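You operate a simulated robot arm through the tools that you are given. There is no shell and no other tool. Be economical: measure what you need, move in short steps, check, and stop when the job is done.

The job below is to be done with a simulated robot arm. You get a single attempt, and the scene is never put back.

Task
Flush the level glass, then fill it to about 5 mL.
Fine: drain the old water, fill to the 20 mL mark, drain again; end within 1 mL, fill knob shut.

Only the result counts: the job must be done as asked and must still hold three seconds after the hand-in. Knocking over, shifting, dropping, spilling or breaking anything else fails it.

Robot
A 6-joint arm with a two-finger parallel gripper, fixed in place. Base frame: the origin is at the foot of the arm, x ahead of it, y to its left, z up; the work surface is at about z = 900. Units: mm, rad, N and s.
With the tool pointing down near the work surface it reaches from about 240 to 640 mm from the base axis. Its first joint turns from -1.152 to 1.152 rad. Payload 2.7 kg.
The TCP is the grasp point between the finger pads, 23 mm short of the fingertips. In the tool frame z runs along the fingers and y along their closing line. Largest opening 94 mm; finger width 38, thickness 10; the body of the gripper, 54 by 96 mm, starts 39 mm behind the TCP.
Orientation is told as [roll, pitch, yaw] about the base's x, y, z axes, in that order, counted from this pose: with the fingers straight down and closing along the base's y, the tool's x points along the base's -x, its y along +y and its z along -z.

Tools
- The arm moves only by the tool nudge_tool. Its argument "rows" is a list of rows, each a list of 7 numbers: the turn, a rotation vector about the tool's x, y, z in rad, then the shift along the tool's x, y, z in mm, then the opening, from 0 (shut) to 1 (fully open). In form: [[ax, ay, az, dx, dy, dz, claw], ...]. A call has 1 to 12 rows; each row is the pose to reach, as a shift and turn from the pose commanded when the call began, along the tool's axes at that moment. Rows are played at 5 a second. More than 50 mm and 0.15 rad between two rows, or a gripper value outside its range, and nothing of the call is played. A pose out of reach is approached as far as the arm can. The call stops where the force on the tool passes 70 N (or 10 N more than at its start, if that is more) or the arm is blocked; 0.2 s more then pass. Each finger travels about 45 mm/s and halts on what it meets, pressing with about 37 N; the grip force reading is that of the motor and also rises with nothing between the fingers. The clock runs only during rows and for 0.2 s after the last one: add rows that repeat a pose to give the fingers time. The reply holds the time, the measured pose of the TCP, the force on the tool along the base axes, the opening and the grip force, in the units named above and with some noise, with the torque about the TCP (base axes, N m) and any sound that the robot's microphone picked up.
- Cameras (640 x 400 px; columns grow to the right, rows downward): "scene" is fixed at [82.5, -432.9, 1414.3]; the picture's right is [0.72, -0.69, 0.00], its down [-0.32, -0.33, -0.89] and it looks along [0.61, 0.64, -0.46] (base axes); focal length 343 px, centre (320, 200). "wrist" rides on the gripper at [86, 16, -75] in the tool frame; the picture's right is [-0.18, 0.98, 0.00], its down [-0.58, -0.11, -0.81] and it looks along [-0.79, -0.15, 0.59] (tool axes); focal length 243 px, centre (320, 200). There is no depth. A picture from a camera that has moved, and an enlarged one, comes with that camera's place and axes in the base frame and with its lens.
- snapshot(camera): a new picture of that camera. It takes no simulated time.
- enlarge(camera, box): a new picture of the part [left, top, right, bottom] of that camera's present view, enlarged. It takes no simulated time.
- finish_job(): hands the job in; it is judged then, once.

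Go step by step. Nothing tells you positions but the pictures and the camera data: compare them with the known pose of the tool, close in by small moves and look again before you grip or let go. The budget is 120 turns and 64 pictures, counting those below and the enlarged ones. Unless the task says otherwise, let go and move clear before handing in, and close with one line.

The tools are called by a JSON object that holds its "method" and its "body". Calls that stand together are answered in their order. nudge_tool: Moves the arm, as the interface text tells. Its arguments: {"type":"object","properties":{"rows":{"type":"array"}},"required":["rows"]} The other tools are called the same way: snapshot (camera) takes a picture; enlarge (camera, box) takes an enlarged picture of a part of a camera's view; finish_job () hands the job in.

At the start:

```text
time_s: 0.0
eef_pos: [399.0, 104.4, 1147.9]
tcp_rot: [0.001, 0.0, -0.001]
force: [-0.7, -0.2, 0.6]
moment: [0.0, 0.05, 0.0]
grip_width: 94.2
grip_force: 0.0
```

scene: 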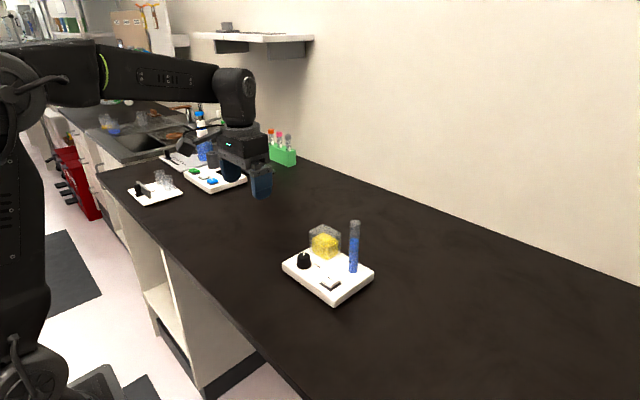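
wrist: 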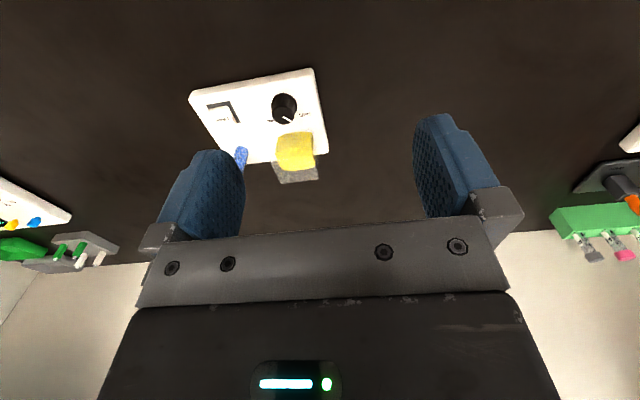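

I see a white panel with a black knob, a rocker-like switch, a yellow block and a blue level glass. I will take enlarged pictures to understand it.

{"method": "enlarge", "body": {"camera": "scene", "box": [270, 210, 390, 310]}}

{"method": "enlarge", "body": {"camera": "wrist", "box": [180, 60, 340, 190]}}

```text
4.00 times, centred on (330, 260) of scene
camera zoom: at [82.5, -432.9, 1414.3], right [0.72, -0.69, 0.0], down [-0.32, -0.33, -0.89], along [0.61, 0.64, -0.46], focal length 1372 px, centre (280, -40)
```

zoom: 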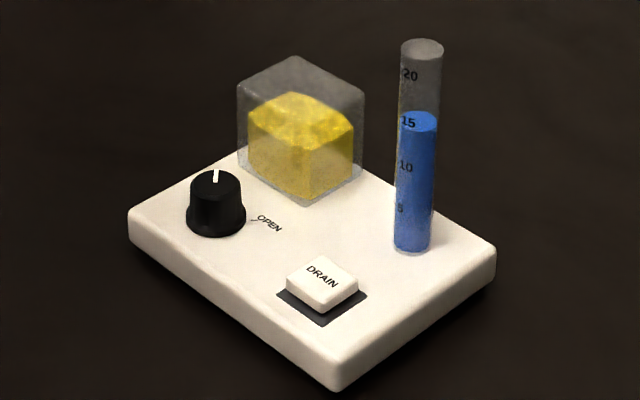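

```text
3.08 times, centred on (260, 125) of wrist
camera zoom: at [313.1, 120.2, 1222.4], right [0.18, 0.98, 0.0], down [0.58, -0.11, 0.81], along [0.79, -0.15, -0.59], focal length 746 px, centre (505, 431)
```

zoom: 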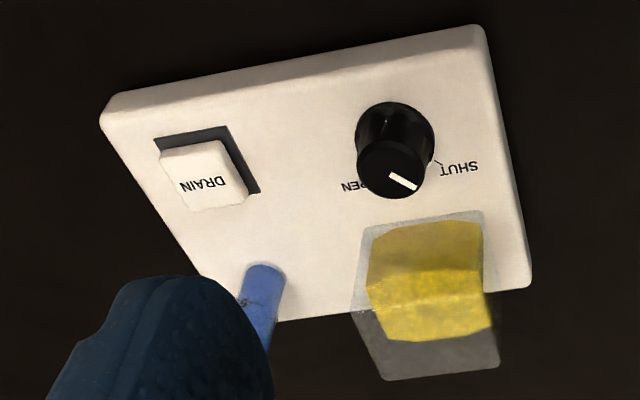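

The panel sits near (490, 0), with its top at about z 920. The knob is near (487, 40), DRAIN near (485, -45) and the tube near (549, -48). I'll move closer for a better view.

{"method": "nudge_tool", "body": {"rows": [[0, 0, 0, -5, -28, 22, 1], [0, 0, 0, -10, -56, 45, 1], [0, 0, 0, -15, -84, 68, 1], [0, 0, 0, -15, -84, 68, 1]]}}

{"method": "snapshot", "body": {"camera": "wrist"}}

```text
time_s: 1.0
eef_pos: [415.6, 18.9, 1079.9]
tcp_rot: [0.0, 0.001, -0.002]
force: [-0.3, 0.1, -0.3]
moment: [0.01, 0.0, -0.01]
grip_width: 93.8
grip_force: 0.0
```

```text
59 pictures are left
camera wrist: at [329.7, 35.0, 1154.2], right [0.18, 0.98, 0.0], down [0.58, -0.11, 0.81], along [0.79, -0.15, -0.59], focal length 243 px, centre (320, 200)
```

wrist: 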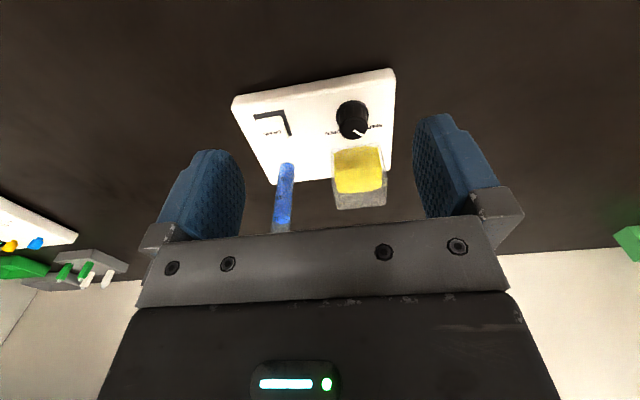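

The view is clear, so I'll enlarge the panel.

{"method": "enlarge", "body": {"camera": "wrist", "box": [224, 60, 408, 220]}}

{"method": "enlarge", "body": {"camera": "wrist", "box": [316, 85, 396, 145]}}

```text
2.50 times, centred on (316, 140) of wrist
camera zoom: at [329.7, 35.0, 1154.2], right [0.18, 0.98, 0.0], down [0.58, -0.11, 0.81], along [0.79, -0.15, -0.59], focal length 606 px, centre (330, 350)
```

zoom: 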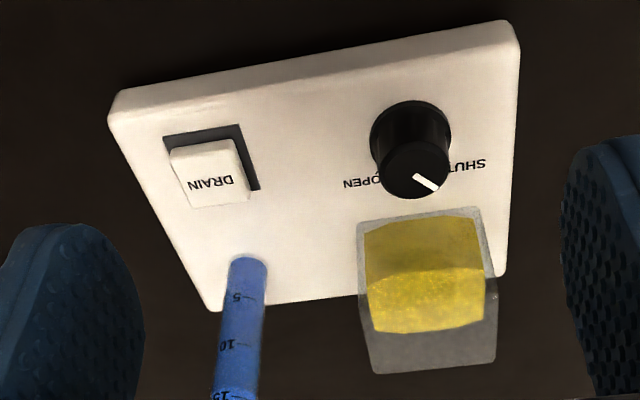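

```text
6.67 times, centred on (356, 115) of wrist
camera zoom: at [329.7, 35.0, 1154.2], right [0.18, 0.98, 0.0], down [0.58, -0.11, 0.81], along [0.79, -0.15, -0.59], focal length 1618 px, centre (80, 767)
```

zoom: 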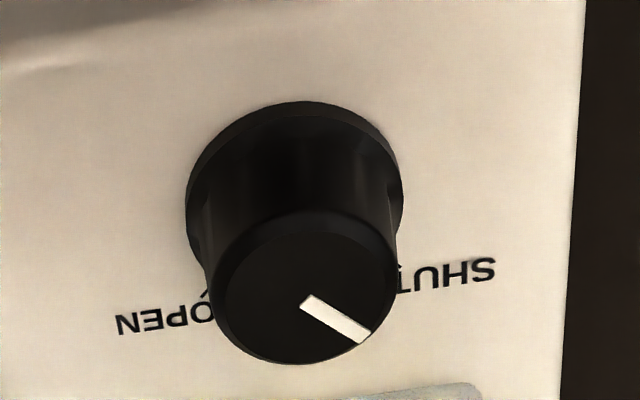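

I'll go over the DRAIN button, estimated at (492, -49), with the fingers shut, and check.

{"method": "nudge_tool", "body": {"rows": [[0, 0, 0, 0, -22, 0, 0.5], [0, 0, 0, -25, -45, 0, 0.2], [0, 0, 0, -50, -68, 0, 0], [0, 0, 0, -76, -68, 0, 0], [0, 0, 0, -76, -68, 35, 0], [0, 0, 0, -76, -68, 70, 0], [0, 0, 0, -76, -68, 85, 0], [0, 0, 0, -76, -68, 85, 0]]}}

{"method": "snapshot", "body": {"camera": "wrist"}}

{"method": "enlarge", "body": {"camera": "scene", "box": [270, 190, 410, 310]}}

```text
time_s: 2.8
eef_pos: [489.6, -47.0, 995.1]
tcp_rot: [-0.001, 0.0, -0.001]
force: [0.0, 0.2, 0.3]
moment: [-0.01, 0.01, -0.02]
grip_width: 0.0
grip_force: 36.6
```

```text
56 pictures are left
camera wrist: at [404.2, -31.5, 1069.5], right [0.18, 0.98, 0.0], down [0.58, -0.11, 0.81], along [0.79, -0.15, -0.59], focal length 243 px, centre (320, 200)
```

wrist: 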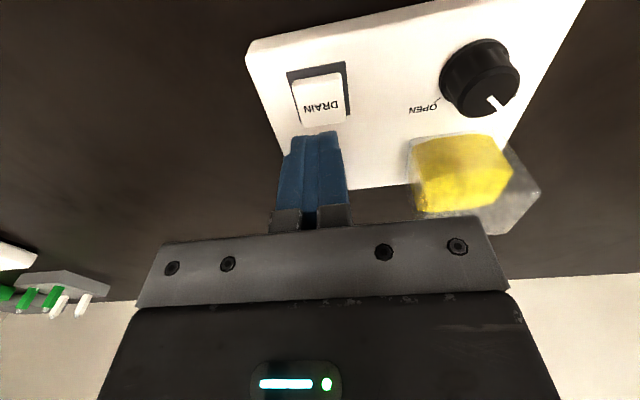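

```text
3.33 times, centred on (340, 250) of scene
camera zoom: at [82.5, -432.9, 1414.3], right [0.72, -0.69, 0.0], down [-0.32, -0.33, -0.89], along [0.61, 0.64, -0.46], focal length 1144 px, centre (253, 33)
```

zoom: 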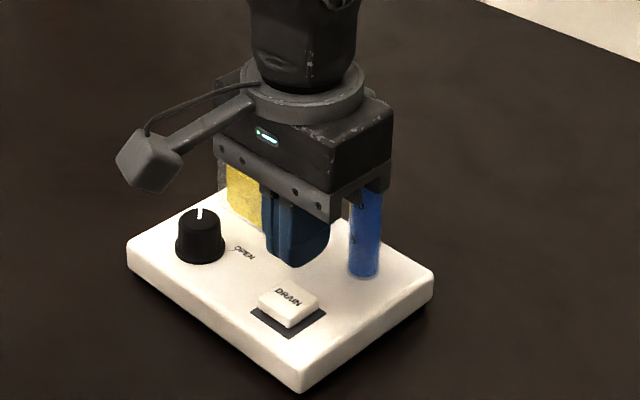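

The fingers are over DRAIN, slightly ahead in x. I'll descend to just above it and then press in small steps.

{"method": "nudge_tool", "body": {"rows": [[0, 0, 0, 3, -1, 15, 0], [0, 0, 0, 3, -1, 30, 0], [0, 0, 0, 3, -1, 34, 0], [0, 0, 0, 3, -1, 37, 0], [0, 0, 0, 3, -1, 40, 0], [0, 0, 0, 3, -1, 40, 0]]}}

{"method": "enlarge", "body": {"camera": "scene", "box": [270, 190, 410, 310]}}

```text
time_s: 4.2
eef_pos: [486.5, -48.3, 959.3]
tcp_rot: [-0.001, -0.005, 0.003]
force: [-16.2, 5.7, 46.3]
moment: [0.16, 0.78, -0.03]
grip_width: 0.0
grip_force: 36.9
heard: click
```

```text
3.33 times, centred on (340, 250) of scene
camera zoom: at [81.3, -432.6, 1414.5], right [0.72, -0.69, 0.0], down [-0.32, -0.33, -0.89], along [0.61, 0.64, -0.46], focal length 1144 px, centre (253, 33)
```

zoom: 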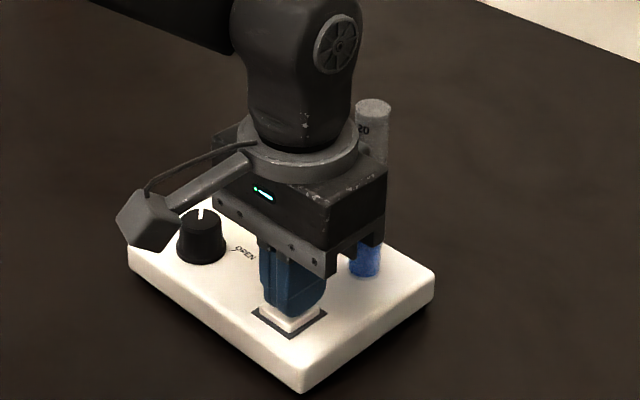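

There was a click, and the button is pressed and bottomed at 46 N. I'll hold it there and watch the water.

{"method": "nudge_tool", "body": {"rows": [[0, 0, 0, 0, 0, -1, 0], [0, 0, 0, 0, 0, -1, 0], [0, 0, 0, 0, 0, -1, 0], [0, 0, 0, 0, 0, -1, 0], [0, 0, 0, 0, 0, -1, 0], [0, 0, 0, 0, 0, -1, 0], [0, 0, 0, 0, 0, -1, 0], [0, 0, 0, 0, 0, -1, 0]]}}

{"method": "enlarge", "body": {"camera": "scene", "box": [330, 210, 390, 285]}}

```text
time_s: 6.0
eef_pos: [487.4, -48.3, 959.4]
tcp_rot: [-0.003, -0.007, 0.001]
force: [-7.6, 10.8, 39.7]
moment: [0.24, 0.58, -0.09]
grip_width: 0.1
grip_force: 36.9
```

```text
5.33 times, centred on (360, 248) of scene
camera zoom: at [81.6, -432.5, 1414.5], right [0.72, -0.69, 0.0], down [-0.32, -0.33, -0.89], along [0.61, 0.64, -0.46], focal length 1830 px, centre (107, -53)
```

zoom: 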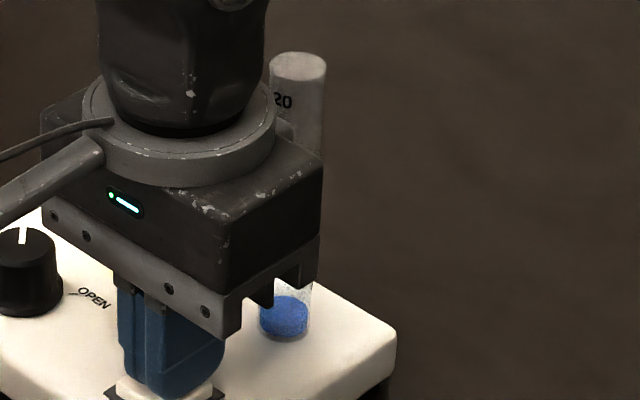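

It is draining and nearly empty, so I'll hold a little longer.

{"method": "nudge_tool", "body": {"rows": [[0, 0, 0, 0, 0, 0, 0], [0, 0, 0, 0, 0, 0, 0], [0, 0, 0, 0, 0, 0, 0], [0, 0, 0, 0, 0, 0, 0], [0, 0, 0, 0, 0, 0, 0]]}}

{"method": "enlarge", "body": {"camera": "scene", "box": [330, 210, 390, 285]}}

```text
time_s: 7.2
eef_pos: [487.2, -49.2, 960.2]
tcp_rot: [0.001, -0.008, 0.001]
force: [-6.2, 8.5, 39.3]
moment: [0.17, 0.57, -0.06]
grip_width: 0.0
grip_force: 36.8
```

```text
5.33 times, centred on (360, 248) of scene
camera zoom: at [81.7, -432.6, 1414.5], right [0.72, -0.69, 0.0], down [-0.32, -0.33, -0.89], along [0.61, 0.64, -0.46], focal length 1830 px, centre (107, -53)
```

zoom: 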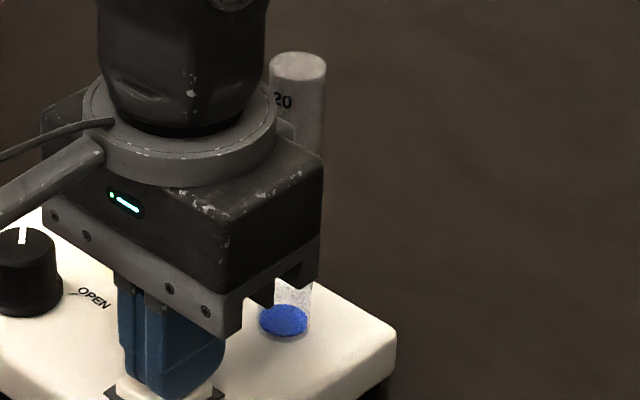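

It is practically empty. I'll hold one more second, then lift off and check that draining stops.

{"method": "nudge_tool", "body": {"rows": [[0, 0, 0, 0, 0, 0, 0], [0, 0, 0, 0, 0, 0, 0], [0, 0, 0, 0, 0, 0, 0], [0, 0, 0, 0, 0, 0, 0], [0, 0, 0, 0, 0, 0, 0], [0, 0, 0, 0, 0, -20, 0], [0, 0, 0, 0, 0, -54, 0], [0, 0, 0, 0, 0, -54, 0]]}}

{"method": "enlarge", "body": {"camera": "scene", "box": [270, 190, 410, 310]}}

```text
time_s: 9.0
eef_pos: [485.7, -49.5, 1009.6]
tcp_rot: [0.0, 0.002, 0.0]
force: [-0.6, 0.0, -0.6]
moment: [-0.01, -0.01, 0.02]
grip_width: 0.0
grip_force: 37.1
```

```text
3.33 times, centred on (340, 250) of scene
camera zoom: at [82.5, -432.9, 1414.3], right [0.72, -0.69, 0.0], down [-0.32, -0.33, -0.89], along [0.61, 0.64, -0.46], focal length 1144 px, centre (253, 33)
```

zoom: 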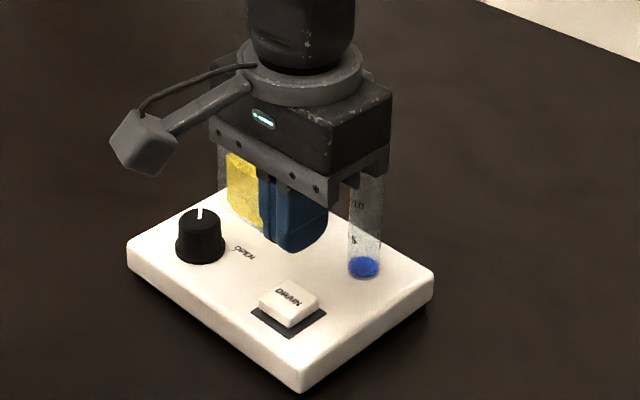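

The button popped back up. I'll check the residual water closely.

{"method": "enlarge", "body": {"camera": "scene", "box": [334, 240, 374, 280]}}

```text
10.00 times, centred on (354, 260) of scene
camera zoom: at [82.5, -432.9, 1414.3], right [0.72, -0.69, 0.0], down [-0.32, -0.33, -0.89], along [0.61, 0.64, -0.46], focal length 3431 px, centre (-20, -400)
```

zoom: 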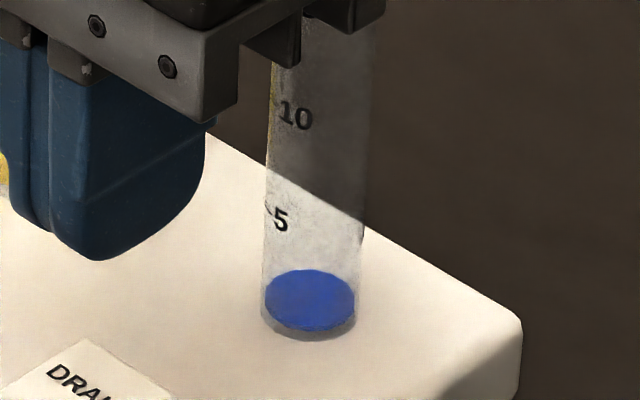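

The glass is empty. Next I'll move over the knob at about (488, 40) with the fingers part open.

{"method": "nudge_tool", "body": {"rows": [[0, 0, 0, 0, 30, 0, 0.2], [0, 0, 0, -1, 60, 0, 0.5], [0, 0, 0, -2, 88, 0, 0.7], [0, 0, 0, -2, 88, 0, 0.7], [0, 0, 0, -2, 88, 0, 0.7]]}}

{"method": "snapshot", "body": {"camera": "wrist"}}

{"method": "enlarge", "body": {"camera": "scene", "box": [270, 190, 410, 310]}}

```text
time_s: 10.2
eef_pos: [488.5, 38.2, 1008.6]
tcp_rot: [0.0, -0.001, -0.001]
force: [0.3, -0.3, 0.3]
moment: [-0.04, 0.0, 0.03]
grip_width: 65.7
grip_force: 0.1
```

```text
49 pictures are left
camera wrist: at [402.3, 54.7, 1084.1], right [0.18, 0.98, 0.0], down [0.58, -0.11, 0.81], along [0.79, -0.15, -0.59], focal length 243 px, centre (320, 200)
```

wrist: 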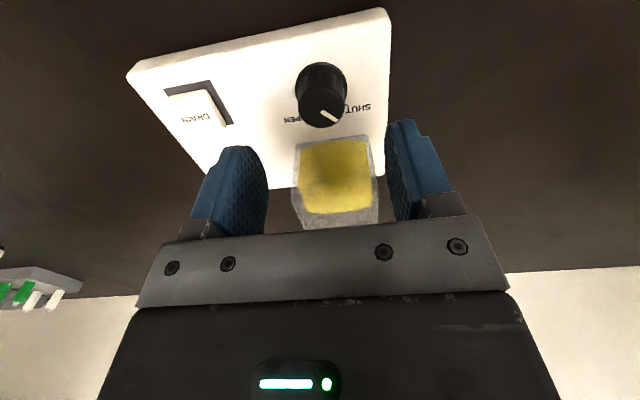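

```text
3.33 times, centred on (340, 250) of scene
camera zoom: at [82.5, -432.9, 1414.3], right [0.72, -0.69, 0.0], down [-0.32, -0.33, -0.89], along [0.61, 0.64, -0.46], focal length 1144 px, centre (253, 33)
```

zoom: 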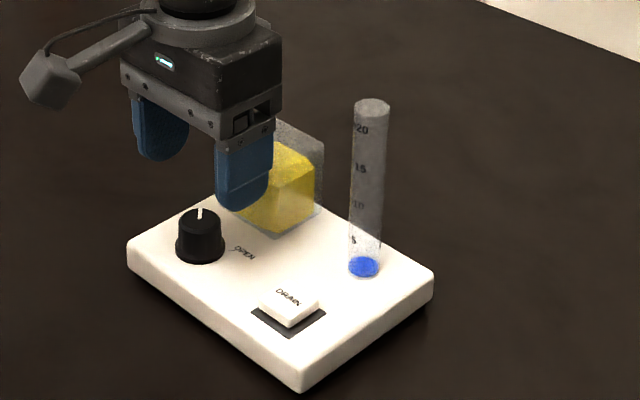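

The knob axis is at about (488, 39.7). I'll pre-turn the tool away from the opening direction, then descend and grip the knob.

{"method": "nudge_tool", "body": {"rows": [[0, 0, -0.12, 0, 1.5, 0, 0.7], [0, 0, -0.24, 0, 1.5, 10, 0.7], [0, 0, -0.35, 0, 1.5, 25, 0.7], [0, 0, -0.35, 0, 1.5, 40, 0.7], [0, 0, -0.35, 0, 1.5, 55, 0.7], [0, 0, -0.35, 0, 1.5, 55, 0.7]]}}

{"method": "snapshot", "body": {"camera": "wrist"}}

{"method": "enlarge", "body": {"camera": "scene", "box": [270, 190, 410, 310]}}

```text
time_s: 11.6
eef_pos: [489.0, 40.6, 954.5]
tcp_rot: [0.0, 0.001, 0.351]
force: [0.0, 0.1, -0.2]
moment: [-0.02, 0.0, 0.0]
grip_width: 65.7
grip_force: 0.1
```

```text
47 pictures are left
camera wrist: at [403.2, 25.7, 1029.0], right [-0.16, 0.99, 0.0], down [0.58, 0.1, 0.81], along [0.8, 0.13, -0.59], focal length 243 px, centre (320, 200)
```

wrist: 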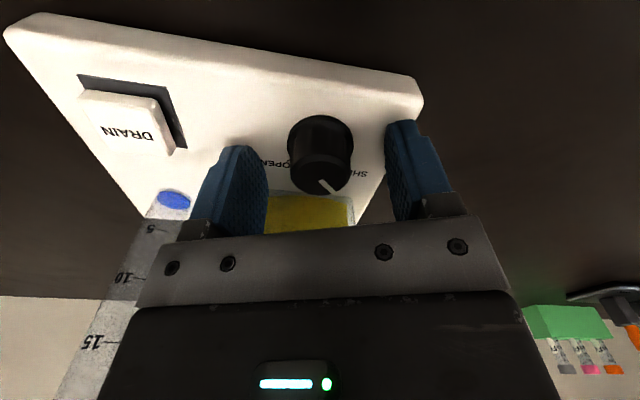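

```text
3.33 times, centred on (340, 250) of scene
camera zoom: at [82.5, -432.9, 1414.3], right [0.72, -0.69, 0.0], down [-0.32, -0.33, -0.89], along [0.61, 0.64, -0.46], focal length 1144 px, centre (253, 33)
```

zoom: 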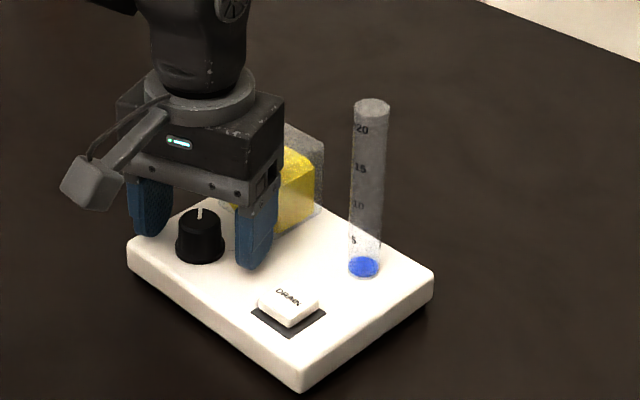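

The fingers are centred around the knob, so I'll grip it.

{"method": "nudge_tool", "body": {"rows": [[0, 0, 0, 0, 0, 2, 0.5], [0, 0, 0, 0, 0, 2, 0.3], [0, 0, 0, 0, 0, 2, 0.15], [0, 0, 0, 0, 0, 2, 0.15], [0, 0, 0, 0, 0, 2, 0.15], [0, 0, 0, 0, 0, 2, 0.15]]}}

{"method": "enlarge", "body": {"camera": "wrist", "box": [240, 100, 400, 200]}}

```text
time_s: 13.0
eef_pos: [489.9, 42.0, 953.7]
tcp_rot: [0.0, 0.001, 0.351]
force: [-3.2, 7.4, -0.2]
moment: [-0.2, -0.18, -0.04]
grip_width: 29.8
grip_force: 36.4
```

```text
4.00 times, centred on (320, 150) of wrist
camera zoom: at [403.6, 26.6, 1027.2], right [-0.16, 0.99, 0.0], down [0.58, 0.1, 0.81], along [0.8, 0.13, -0.59], focal length 970 px, centre (320, 400)
```

zoom: 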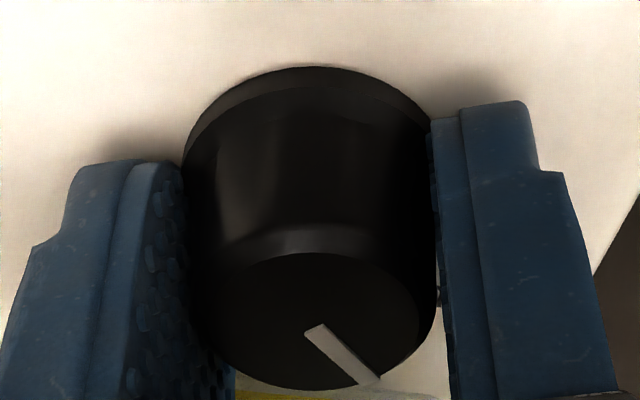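

The knob is held at 29.8 mm. I'll turn it a little toward OPEN (clockwise from above) and watch.

{"method": "nudge_tool", "body": {"rows": [[0, 0, 0.1, 0, 0, 0, 0.15], [0, 0, 0.2, 0, 0, 0, 0.15], [0, 0, 0.3, 0, 0, 0, 0.15], [0, 0, 0.3, 0, 0, 0, 0.15], [0, 0, 0.3, 0, 0, 0, 0.15]]}}

{"method": "enlarge", "body": {"camera": "scene", "box": [270, 190, 410, 310]}}

{"method": "enlarge", "body": {"camera": "wrist", "box": [240, 100, 400, 200]}}

```text
time_s: 14.2
eef_pos: [489.6, 40.8, 953.3]
tcp_rot: [0.001, -0.001, 0.049]
force: [6.6, -3.4, 0.4]
moment: [0.09, -0.53, 0.01]
grip_width: 29.6
grip_force: 37.6
```

```text
3.33 times, centred on (340, 250) of scene
camera zoom: at [82.8, -433.0, 1414.3], right [0.72, -0.69, 0.0], down [-0.32, -0.33, -0.89], along [0.61, 0.64, -0.46], focal length 1144 px, centre (253, 33)
```

zoom: 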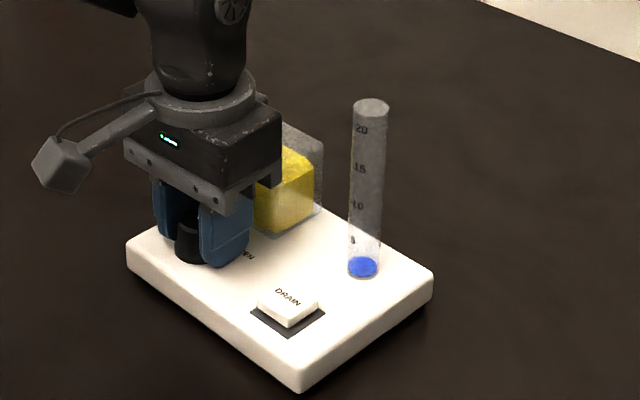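

```text
4.00 times, centred on (320, 150) of wrist
camera zoom: at [403.2, 52.0, 1027.3], right [0.14, 0.99, 0.0], down [0.59, -0.08, 0.81], along [0.8, -0.11, -0.59], focal length 970 px, centre (320, 400)
```

zoom: 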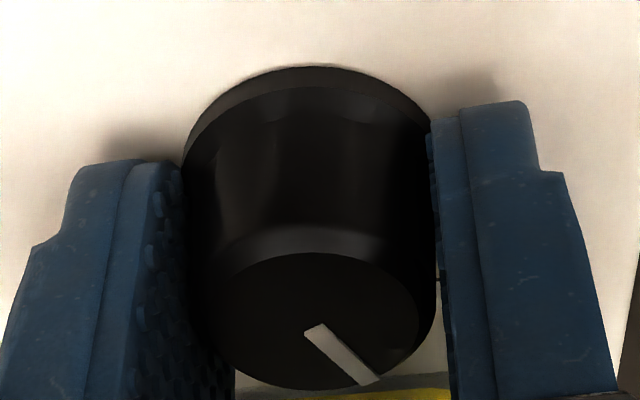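

The knob turns with the gripper and no filling shows yet. I'll turn it further.

{"method": "nudge_tool", "body": {"rows": [[0, 0, 0.1, 0, 0, 0, 0.15], [0, 0, 0.2, 0, 0, 0, 0.15], [0, 0, 0.3, 0, 0, 0, 0.15], [0, 0, 0.3, 0, 0, 0, 0.15], [0, 0, 0.3, 0, 0, 0, 0.15]]}}

{"method": "enlarge", "body": {"camera": "scene", "box": [270, 190, 410, 310]}}

```text
time_s: 15.4
eef_pos: [489.0, 41.0, 952.7]
tcp_rot: [-0.001, 0.001, -0.251]
force: [-1.9, -7.7, -0.2]
moment: [0.02, -0.64, 0.08]
grip_width: 29.7
grip_force: 37.0
```

```text
3.33 times, centred on (340, 250) of scene
camera zoom: at [82.4, -433.1, 1414.2], right [0.72, -0.69, 0.0], down [-0.32, -0.33, -0.89], along [0.61, 0.64, -0.46], focal length 1144 px, centre (253, 33)
```

zoom: 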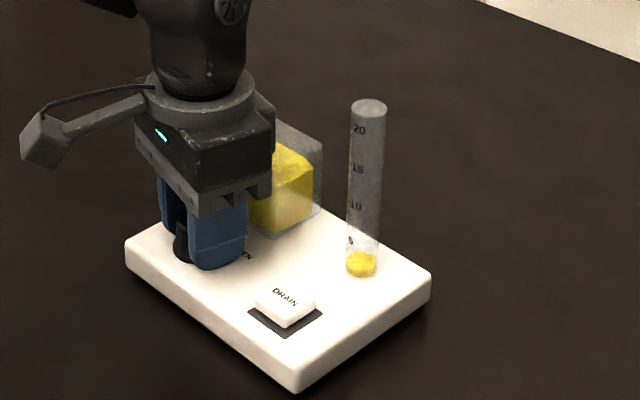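

Yellow water is now flowing in. I'll hold this angle and measure the rate.

{"method": "nudge_tool", "body": {"rows": [[0, 0, 0, 0, 0, 0, 0.15], [0, 0, 0, 0, 0, 0, 0.15], [0, 0, 0, 0, 0, 0, 0.15], [0, 0, 0, 0, 0, 0, 0.15]]}}

{"method": "enlarge", "body": {"camera": "scene", "box": [270, 190, 410, 310]}}

```text
time_s: 16.4
eef_pos: [488.5, 40.0, 953.7]
tcp_rot: [0.001, 0.0, -0.249]
force: [-3.4, -9.1, 0.4]
moment: [0.19, -0.26, 0.04]
grip_width: 29.5
grip_force: 37.3
```

```text
3.33 times, centred on (340, 250) of scene
camera zoom: at [82.4, -433.1, 1414.2], right [0.72, -0.69, 0.0], down [-0.32, -0.33, -0.89], along [0.61, 0.64, -0.46], focal length 1144 px, centre (253, 33)
```

zoom: 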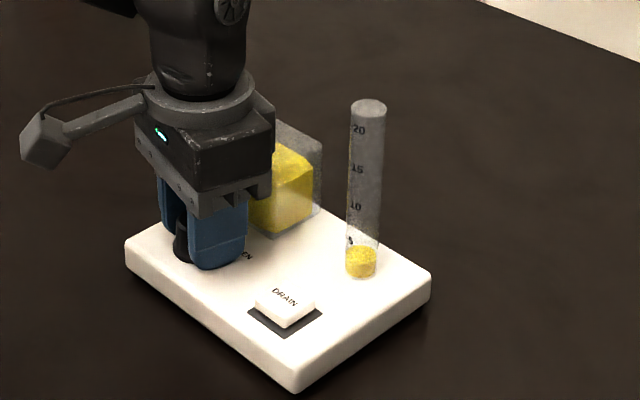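

The rate is about 1.3 mL/s, with roughly 2.3 mL in. I'll hold for a while.

{"method": "nudge_tool", "body": {"rows": [[0, 0, 0, 0, 0, 0, 0.15], [0, 0, 0, 0, 0, 0, 0.15], [0, 0, 0, 0, 0, 0, 0.15], [0, 0, 0, 0, 0, 0, 0.15], [0, 0, 0, 0, 0, 0, 0.15], [0, 0, 0, 0, 0, 0, 0.15], [0, 0, 0, 0, 0, 0, 0.15], [0, 0, 0, 0, 0, 0, 0.15], [0, 0, 0, 0, 0, 0, 0.15], [0, 0, 0, 0, 0, 0, 0.15], [0, 0, 0, 0, 0, 0, 0.15], [0, 0, 0, 0, 0, 0, 0.15]]}}

{"method": "nudge_tool", "body": {"rows": [[0, 0, 0, 0, 0, 0, 0.15], [0, 0, 0, 0, 0, 0, 0.15], [0, 0, 0, 0, 0, 0, 0.15], [0, 0, 0, 0, 0, 0, 0.15], [0, 0, 0, 0, 0, 0, 0.15], [0, 0, 0, 0, 0, 0, 0.15], [0, 0, 0, 0, 0, 0, 0.15], [0, 0, 0, 0, 0, 0, 0.15], [0, 0, 0, 0, 0, 0, 0.15], [0, 0, 0, 0, 0, 0, 0.15], [0, 0, 0, 0, 0, 0, 0.15], [0, 0, 0, 0, 0, 0, 0.15]]}}

{"method": "enlarge", "body": {"camera": "scene", "box": [320, 210, 390, 285]}}

```text
time_s: 19.0
eef_pos: [488.0, 41.6, 953.4]
tcp_rot: [0.0, 0.001, -0.249]
force: [-5.9, -8.1, -0.4]
moment: [-0.02, 0.16, 0.03]
grip_width: 29.9
grip_force: 37.3
```

```text
time_s: 21.6
eef_pos: [488.2, 40.7, 954.6]
tcp_rot: [-0.001, -0.002, -0.251]
force: [-5.4, -6.8, 0.5]
moment: [-0.01, 0.03, 0.02]
grip_width: 29.8
grip_force: 36.7
```

```text
5.33 times, centred on (355, 248) of scene
camera zoom: at [82.3, -433.1, 1414.3], right [0.72, -0.69, 0.0], down [-0.32, -0.33, -0.89], along [0.61, 0.64, -0.46], focal length 1830 px, centre (133, -53)
```

zoom: 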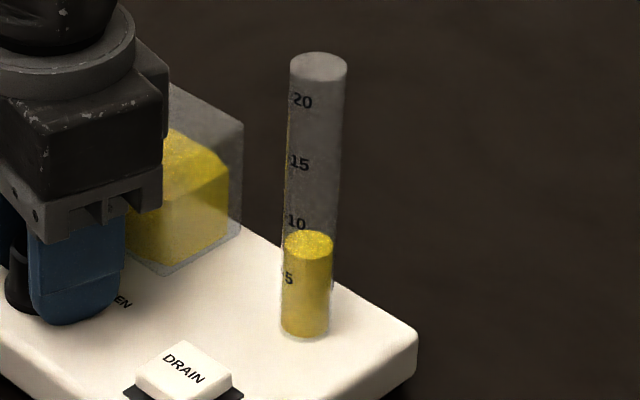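

The level is about 8 mL at roughly 1.05 mL/s. I'll hold about 7.8 s more.

{"method": "nudge_tool", "body": {"rows": [[0, 0, 0, 0, 0, 0, 0.15], [0, 0, 0, 0, 0, 0, 0.15], [0, 0, 0, 0, 0, 0, 0.15], [0, 0, 0, 0, 0, 0, 0.15], [0, 0, 0, 0, 0, 0, 0.15], [0, 0, 0, 0, 0, 0, 0.15], [0, 0, 0, 0, 0, 0, 0.15], [0, 0, 0, 0, 0, 0, 0.15], [0, 0, 0, 0, 0, 0, 0.15], [0, 0, 0, 0, 0, 0, 0.15], [0, 0, 0, 0, 0, 0, 0.15], [0, 0, 0, 0, 0, 0, 0.15]]}}

{"method": "nudge_tool", "body": {"rows": [[0, 0, 0, 0, 0, 0, 0.15], [0, 0, 0, 0, 0, 0, 0.15], [0, 0, 0, 0, 0, 0, 0.15], [0, 0, 0, 0, 0, 0, 0.15], [0, 0, 0, 0, 0, 0, 0.15], [0, 0, 0, 0, 0, 0, 0.15], [0, 0, 0, 0, 0, 0, 0.15], [0, 0, 0, 0, 0, 0, 0.15], [0, 0, 0, 0, 0, 0, 0.15], [0, 0, 0, 0, 0, 0, 0.15], [0, 0, 0, 0, 0, 0, 0.15], [0, 0, 0, 0, 0, 0, 0.15]]}}

{"method": "nudge_tool", "body": {"rows": [[0, 0, 0, 0, 0, 0, 0.15], [0, 0, 0, 0, 0, 0, 0.15], [0, 0, 0, 0, 0, 0, 0.15], [0, 0, 0, 0, 0, 0, 0.15], [0, 0, 0, 0, 0, 0, 0.15], [0, 0, 0, 0, 0, 0, 0.15], [0, 0, 0, 0, 0, 0, 0.15], [0, 0, 0, 0, 0, 0, 0.15], [0, 0, 0, 0, 0, 0, 0.15], [0, 0, 0, 0, 0, 0, 0.15], [0, 0, 0, 0, 0, 0, 0.15], [0, 0, 0, 0, 0, 0, 0.15]]}}

{"method": "enlarge", "body": {"camera": "scene", "box": [320, 210, 390, 285]}}

```text
time_s: 24.2
eef_pos: [488.7, 40.7, 953.7]
tcp_rot: [-0.001, 0.001, -0.25]
force: [-4.3, -5.9, 0.1]
moment: [-0.31, 0.13, 0.04]
grip_width: 29.4
grip_force: 37.2
```

```text
time_s: 26.8
eef_pos: [488.9, 41.2, 952.7]
tcp_rot: [0.0, 0.0, -0.248]
force: [-4.2, -5.7, 0.2]
moment: [-0.34, 0.08, 0.0]
grip_width: 29.8
grip_force: 37.4
```

```text
time_s: 29.4
eef_pos: [489.2, 40.3, 954.1]
tcp_rot: [0.0, 0.001, -0.249]
force: [-3.0, -5.2, 1.0]
moment: [-0.32, 0.08, 0.03]
grip_width: 29.4
grip_force: 36.7
```

```text
5.33 times, centred on (355, 248) of scene
camera zoom: at [82.4, -433.0, 1414.3], right [0.72, -0.69, 0.0], down [-0.32, -0.33, -0.89], along [0.61, 0.64, -0.46], focal length 1830 px, centre (133, -53)
```

zoom: 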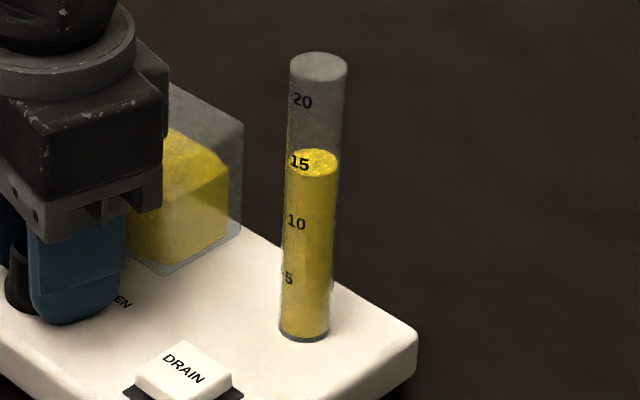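

The level is about 15 mL at roughly 0.92 mL/s. I'll hold 4.2 s more and then look.

{"method": "nudge_tool", "body": {"rows": [[0, 0, 0, 0, 0, 0, 0.15], [0, 0, 0, 0, 0, 0, 0.15], [0, 0, 0, 0, 0, 0, 0.15], [0, 0, 0, 0, 0, 0, 0.15], [0, 0, 0, 0, 0, 0, 0.15], [0, 0, 0, 0, 0, 0, 0.15], [0, 0, 0, 0, 0, 0, 0.15], [0, 0, 0, 0, 0, 0, 0.15], [0, 0, 0, 0, 0, 0, 0.15], [0, 0, 0, 0, 0, 0, 0.15], [0, 0, 0, 0, 0, 0, 0.15]]}}

{"method": "nudge_tool", "body": {"rows": [[0, 0, 0, 0, 0, 0, 0.15], [0, 0, 0, 0, 0, 0, 0.15], [0, 0, 0, 0, 0, 0, 0.15], [0, 0, 0, 0, 0, 0, 0.15], [0, 0, 0, 0, 0, 0, 0.15], [0, 0, 0, 0, 0, 0, 0.15], [0, 0, 0, 0, 0, 0, 0.15], [0, 0, 0, 0, 0, 0, 0.15]]}}

{"method": "enlarge", "body": {"camera": "scene", "box": [335, 215, 375, 255]}}

```text
time_s: 31.8
eef_pos: [488.9, 41.6, 954.1]
tcp_rot: [0.001, 0.0, -0.25]
force: [-1.6, -3.5, -0.3]
moment: [-0.33, 0.09, 0.0]
grip_width: 29.7
grip_force: 37.1
```

```text
time_s: 33.6
eef_pos: [489.2, 40.3, 953.6]
tcp_rot: [0.001, -0.001, -0.249]
force: [-2.3, -3.3, -0.9]
moment: [-0.34, 0.1, 0.0]
grip_width: 29.7
grip_force: 36.9
```

```text
10.00 times, centred on (355, 235) of scene
camera zoom: at [82.4, -433.0, 1414.3], right [0.72, -0.69, 0.0], down [-0.32, -0.33, -0.89], along [0.61, 0.64, -0.46], focal length 3431 px, centre (-30, -150)
```

zoom: 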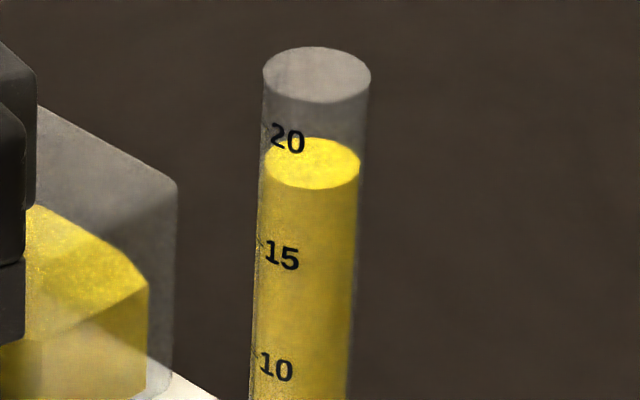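

The level is about 18.3 mL, reading at the tick on the left edge. I'll hold about 1.6 s more.

{"method": "nudge_tool", "body": {"rows": [[0, 0, 0, 0, 0, 0, 0.15], [0, 0, 0, 0, 0, 0, 0.15], [0, 0, 0, 0, 0, 0, 0.15], [0, 0, 0, 0, 0, 0, 0.15], [0, 0, 0, 0, 0, 0, 0.15], [0, 0, 0, 0, 0, 0, 0.15], [0, 0, 0, 0, 0, 0, 0.15]]}}

{"method": "enlarge", "body": {"camera": "scene", "box": [345, 217, 369, 241]}}

```text
time_s: 35.2
eef_pos: [489.7, 39.7, 954.6]
tcp_rot: [0.0, -0.001, -0.249]
force: [-1.2, -2.9, 0.4]
moment: [-0.33, 0.09, 0.04]
grip_width: 29.4
grip_force: 37.0
```

```text
16.00 times, centred on (357, 229) of scene
camera zoom: at [82.4, -433.0, 1414.3], right [0.72, -0.69, 0.0], down [-0.32, -0.33, -0.89], along [0.61, 0.64, -0.46], focal length 5490 px, centre (-272, -264)
```

zoom: 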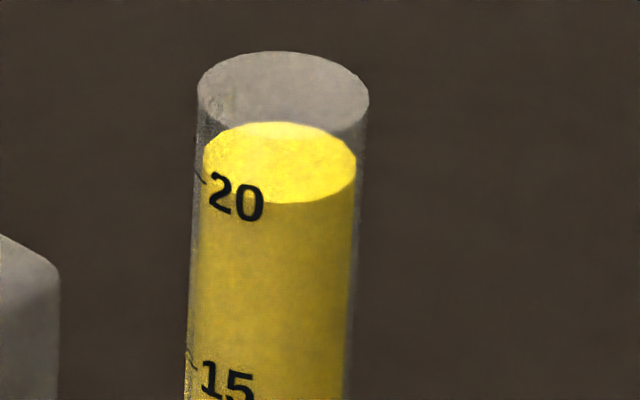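

The level has just reached the 20 mark, so I'll shut the knob now by turning back 0.6 rad.

{"method": "nudge_tool", "body": {"rows": [[0, 0, -0.15, 0, 0, 0, 0.15], [0, 0, -0.3, 0, 0, 0, 0.15], [0, 0, -0.45, 0, 0, 0, 0.15], [0, 0, -0.6, 0, 0, 0, 0.15], [0, 0, -0.6, 0, 0, 0, 0.15], [0, 0, -0.6, 0, 0, 0, 0.15]]}}

{"method": "enlarge", "body": {"camera": "scene", "box": [345, 217, 369, 241]}}

{"method": "enlarge", "body": {"camera": "wrist", "box": [240, 100, 400, 200]}}

```text
time_s: 36.6
eef_pos: [489.3, 43.0, 952.0]
tcp_rot: [0.0, -0.003, 0.35]
force: [-10.5, 25.5, 11.8]
moment: [-0.13, -0.02, -0.24]
grip_width: 29.7
grip_force: 36.8
```

```text
16.00 times, centred on (357, 229) of scene
camera zoom: at [82.0, -432.2, 1414.6], right [0.72, -0.69, 0.0], down [-0.32, -0.33, -0.89], along [0.61, 0.64, -0.46], focal length 5490 px, centre (-272, -264)
```

zoom: 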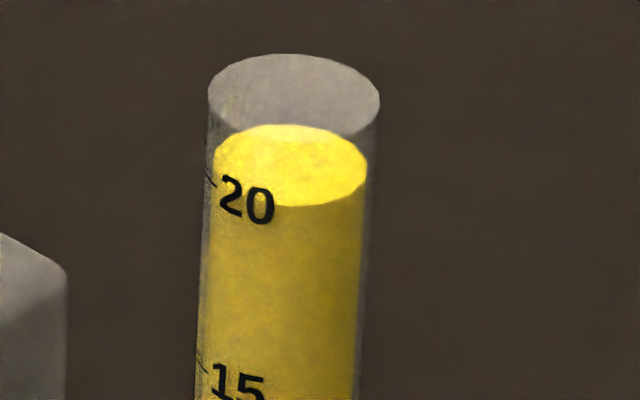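

```text
4.00 times, centred on (320, 150) of wrist
camera zoom: at [403.1, 27.2, 1026.9], right [-0.17, 0.99, 0.0], down [0.58, 0.1, 0.81], along [0.8, 0.14, -0.59], focal length 970 px, centre (320, 400)
```

zoom: 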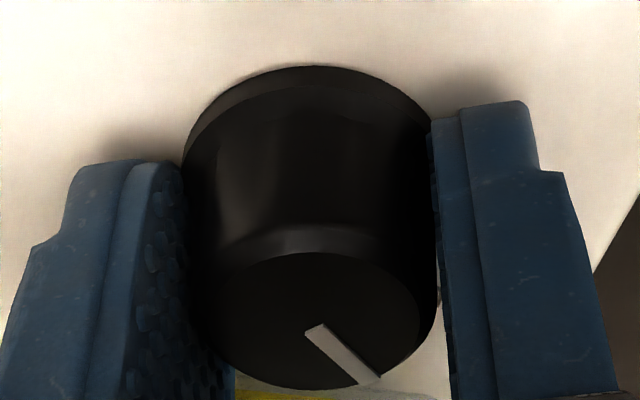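

The knob is back at SHUT and the level is steady at 20. I'll release, lift and straighten.

{"method": "nudge_tool", "body": {"rows": [[0, 0, 0, 0, 0, 0, 0.4], [0, 0, 0, 0, 0, 0, 0.7], [0, 0, 0, 0, 0, 0, 0.7], [0, 0, 0, 0, 0, -20, 0.7], [0, 0, 0, 0, 0, -57, 0.7], [0, 0, 0.12, 0, 0, -57, 0.7], [0, 0, 0.24, 0, 0, -57, 0.5], [0, 0, 0.35, 0, 0, -57, 0.2], [0, 0, 0.35, 0, 0, -57, 0], [0, 0, 0.35, 0, 0, -57, 0]]}}

{"method": "enlarge", "body": {"camera": "scene", "box": [270, 190, 410, 310]}}

{"method": "snapshot", "body": {"camera": "wrist"}}

```text
time_s: 38.8
eef_pos: [489.8, 41.1, 1010.0]
tcp_rot: [0.0, 0.001, -0.001]
force: [-0.2, -0.7, 0.6]
moment: [0.02, 0.0, -0.02]
grip_width: 0.0
grip_force: 22.7
```

```text
3.33 times, centred on (340, 250) of scene
camera zoom: at [82.5, -432.9, 1414.3], right [0.72, -0.69, 0.0], down [-0.32, -0.33, -0.89], along [0.61, 0.64, -0.46], focal length 1144 px, centre (253, 33)
```

zoom: 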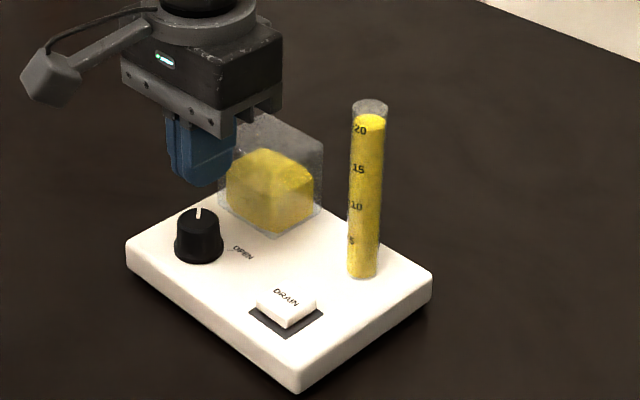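

```text
33 pictures are left
camera wrist: at [403.7, 55.8, 1084.3], right [0.18, 0.98, 0.0], down [0.58, -0.11, 0.81], along [0.79, -0.15, -0.59], focal length 243 px, centre (320, 200)
```

wrist: 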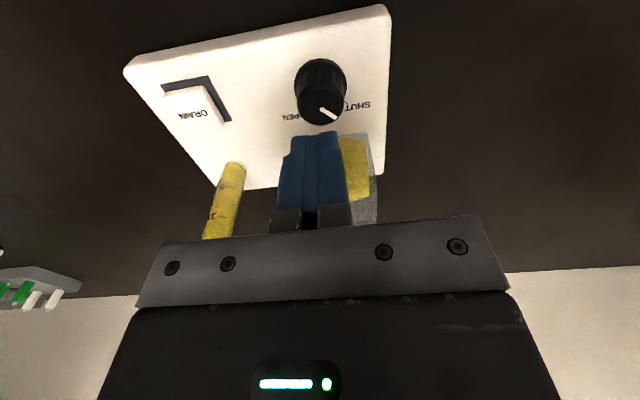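

The panel looks essentially in place, nudged about 1–2 mm at most, and the level holds at 20. I'll press DRAIN again, more gently.

{"method": "nudge_tool", "body": {"rows": [[0, 0, 0, 3, -40, 0, 0], [0, 0, 0, 4, -88, 0, 0], [0, 0, 0, 4, -88, 25, 0], [0, 0, 0, 4, -88, 44, 0], [0, 0, 0, 4, -88, 48, 0], [0, 0, 0, 4, -88, 51, 0], [0, 0, 0, 4, -88, 51, 0]]}}

{"method": "enlarge", "body": {"camera": "scene", "box": [270, 190, 410, 310]}}

```text
time_s: 40.4
eef_pos: [484.9, -46.4, 961.6]
tcp_rot: [-0.003, -0.004, 0.0]
force: [-8.8, -3.2, 22.8]
moment: [-0.09, 0.35, 0.02]
grip_width: 0.0
grip_force: 37.4
heard: click
```

```text
3.33 times, centred on (340, 250) of scene
camera zoom: at [81.9, -432.9, 1414.3], right [0.72, -0.69, 0.0], down [-0.32, -0.33, -0.89], along [0.61, 0.64, -0.46], focal length 1144 px, centre (253, 33)
```

zoom: 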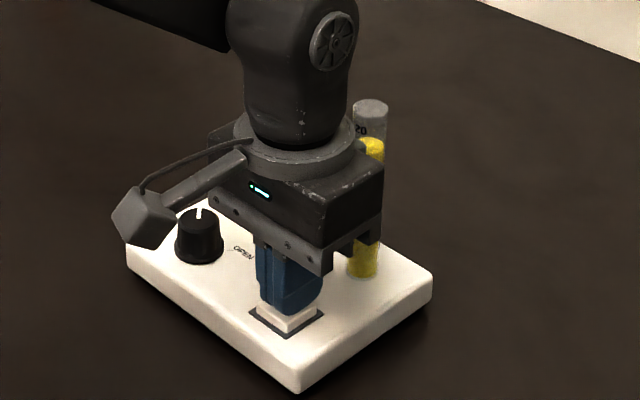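

It clicked and is draining at 23 N. I'll hold.

{"method": "nudge_tool", "body": {"rows": [[0, 0, 0, 0, 0, 0, 0], [0, 0, 0, 0, 0, 0, 0], [0, 0, 0, 0, 0, 0, 0], [0, 0, 0, 0, 0, 0, 0], [0, 0, 0, 0, 0, 0, 0], [0, 0, 0, 0, 0, 0, 0], [0, 0, 0, 0, 0, 0, 0], [0, 0, 0, 0, 0, 0, 0], [0, 0, 0, 0, 0, 0, 0], [0, 0, 0, 0, 0, 0, 0], [0, 0, 0, 0, 0, 0, 0], [0, 0, 0, 0, 0, 0, 0]]}}

{"method": "nudge_tool", "body": {"rows": [[0, 0, 0, 0, 0, 0, 0], [0, 0, 0, 0, 0, 0, 0], [0, 0, 0, 0, 0, 0, 0], [0, 0, 0, 0, 0, 0, 0], [0, 0, 0, 0, 0, 0, 0], [0, 0, 0, 0, 0, 0, 0], [0, 0, 0, 0, 0, 0, 0], [0, 0, 0, 0, 0, 0, 0], [0, 0, 0, 0, 0, 0, 0], [0, 0, 0, 0, 0, 0, 0], [0, 0, 0, 0, 0, 0, 0], [0, 0, 0, 0, 0, 0, 0]]}}

{"method": "enlarge", "body": {"camera": "scene", "box": [330, 210, 390, 285]}}

```text
time_s: 43.0
eef_pos: [485.5, -46.3, 960.6]
tcp_rot: [0.002, -0.003, 0.0]
force: [-2.4, -7.8, 27.1]
moment: [-0.16, 0.21, 0.04]
grip_width: 0.1
grip_force: 36.8
```

```text
time_s: 45.6
eef_pos: [484.7, -46.0, 960.9]
tcp_rot: [0.001, -0.003, 0.0]
force: [-0.7, -5.7, 26.8]
moment: [-0.15, 0.23, 0.03]
grip_width: 0.0
grip_force: 37.1
```

```text
5.33 times, centred on (360, 248) of scene
camera zoom: at [82.0, -433.0, 1414.3], right [0.72, -0.69, 0.0], down [-0.32, -0.33, -0.89], along [0.61, 0.64, -0.46], focal length 1830 px, centre (107, -53)
```

zoom: 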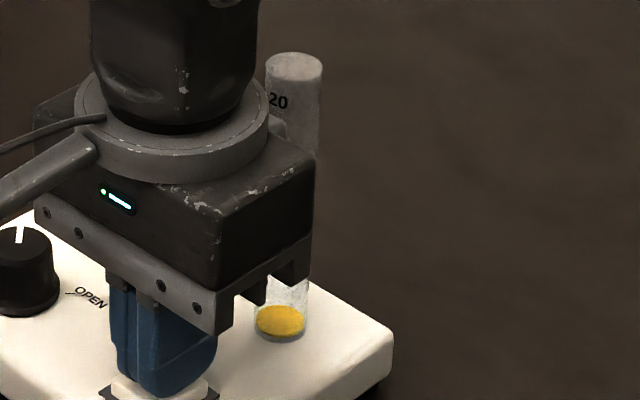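

Nearly empty. I'll hold about 1.4 s more, then lift and return over the knob.

{"method": "nudge_tool", "body": {"rows": [[0, 0, 0, 0, 0, 0, 0], [0, 0, 0, 0, 0, 0, 0], [0, 0, 0, 0, 0, 0, 0], [0, 0, 0, 0, 0, 0, 0], [0, 0, 0, 0, 0, 0, 0], [0, 0, 0, 0, 0, 0, 0], [0, 0, 0, 0, 0, -15, 0], [0, 0, 0, 0, 0, -50, 0], [0, 0, 0, -1, 45, -50, 0.3], [0, 0, 0, -2, 87, -50, 0.7], [0, 0, 0, -2, 87, -50, 0.7], [0, 0, 0, -2, 87, -50, 0.7]]}}

{"method": "snapshot", "body": {"camera": "wrist"}}

{"method": "enlarge", "body": {"camera": "scene", "box": [270, 190, 410, 310]}}

```text
time_s: 48.2
eef_pos: [488.4, 40.7, 1006.9]
tcp_rot: [0.0, 0.0, -0.001]
force: [-0.3, -0.3, -0.4]
moment: [-0.01, 0.05, 0.02]
grip_width: 65.9
grip_force: 0.0
```

```text
30 pictures are left
camera wrist: at [401.2, 56.3, 1080.8], right [0.18, 0.98, 0.0], down [0.58, -0.11, 0.81], along [0.79, -0.15, -0.59], focal length 243 px, centre (320, 200)
```

wrist: 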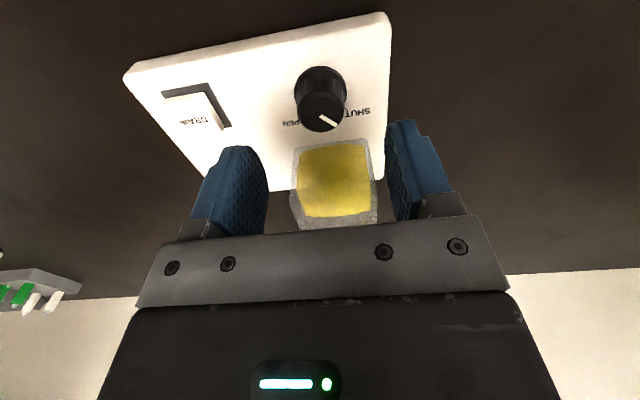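

```text
3.33 times, centred on (340, 250) of scene
camera zoom: at [82.5, -432.9, 1414.3], right [0.72, -0.69, 0.0], down [-0.32, -0.33, -0.89], along [0.61, 0.64, -0.46], focal length 1144 px, centre (253, 33)
```

zoom: 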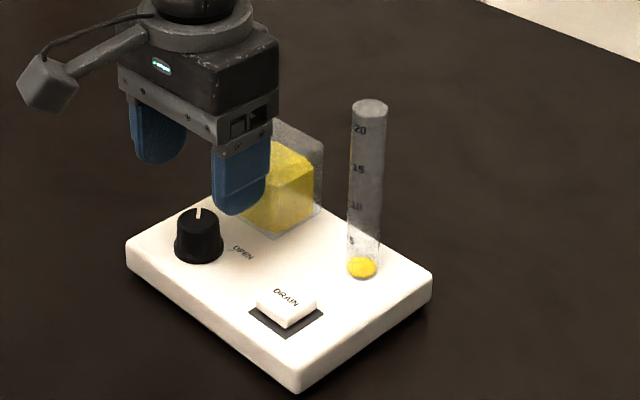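

The glass is empty and DRAIN is released. The knob is at about (487.2, 40.6), so I'll descend and grip as before.

{"method": "nudge_tool", "body": {"rows": [[0, 0, -0.12, 0, 0.7, 0, 0.7], [0, 0, -0.24, 0, 0.7, 10, 0.7], [0, 0, -0.35, 0, 0.7, 25, 0.7], [0, 0, -0.35, 0, 0.7, 40, 0.7], [0, 0, -0.35, 0, 0.7, 56, 0.7], [0, 0, -0.35, 0, 0.7, 56, 0.5], [0, 0, -0.35, 0, 0.7, 56, 0.3], [0, 0, -0.35, 0, 0.7, 56, 0.2], [0, 0, -0.35, 0, 0.7, 56, 0.2], [0, 0, -0.35, 0, 0.7, 56, 0.2], [0, 0, -0.35, 0, 0.7, 56, 0.2]]}}

{"method": "enlarge", "body": {"camera": "wrist", "box": [240, 100, 400, 200]}}

```text
time_s: 50.6
eef_pos: [487.1, 39.7, 952.5]
tcp_rot: [0.001, -0.003, 0.351]
force: [-5.0, 16.7, 12.0]
moment: [-0.33, 0.22, 0.01]
grip_width: 29.6
grip_force: 36.2
```

```text
4.00 times, centred on (320, 150) of wrist
camera zoom: at [400.6, 25.7, 1026.9], right [-0.16, 0.99, 0.0], down [0.58, 0.1, 0.81], along [0.8, 0.13, -0.59], focal length 970 px, centre (320, 400)
```

zoom: 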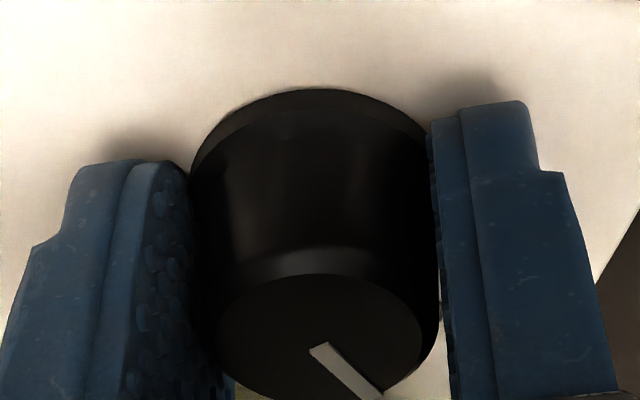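

The grip is good, with a slight side load. I'll relieve it by 1.5 mm and open to 0.5 rad for a slower fill.

{"method": "nudge_tool", "body": {"rows": [[0, 0, 0, -0.5, 1.4, -0.5, 0.15], [0, 0, 0.12, -0.5, 1.4, -0.5, 0.15], [0, 0, 0.25, -0.5, 1.4, -0.5, 0.15], [0, 0, 0.38, -0.5, 1.4, -0.5, 0.15], [0, 0, 0.5, -0.5, 1.4, -0.5, 0.15], [0, 0, 0.5, -0.5, 1.4, -0.5, 0.15], [0, 0, 0.5, -0.5, 1.4, -0.5, 0.15], [0, 0, 0.5, -0.5, 1.4, -0.5, 0.15]]}}

{"method": "enlarge", "body": {"camera": "scene", "box": [334, 240, 374, 280]}}

```text
time_s: 52.4
eef_pos: [486.3, 41.9, 953.4]
tcp_rot: [0.001, 0.001, -0.15]
force: [-0.2, -4.4, -0.1]
moment: [0.18, -0.15, 0.02]
grip_width: 29.4
grip_force: 37.5
```

```text
10.00 times, centred on (354, 260) of scene
camera zoom: at [82.6, -433.0, 1414.3], right [0.72, -0.69, 0.0], down [-0.32, -0.33, -0.89], along [0.61, 0.64, -0.46], focal length 3431 px, centre (-20, -400)
```

zoom: 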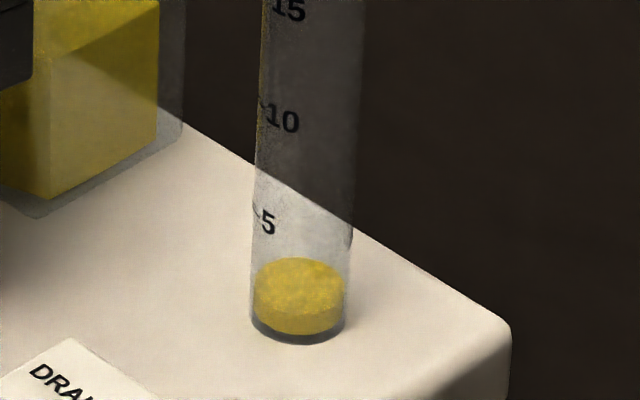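

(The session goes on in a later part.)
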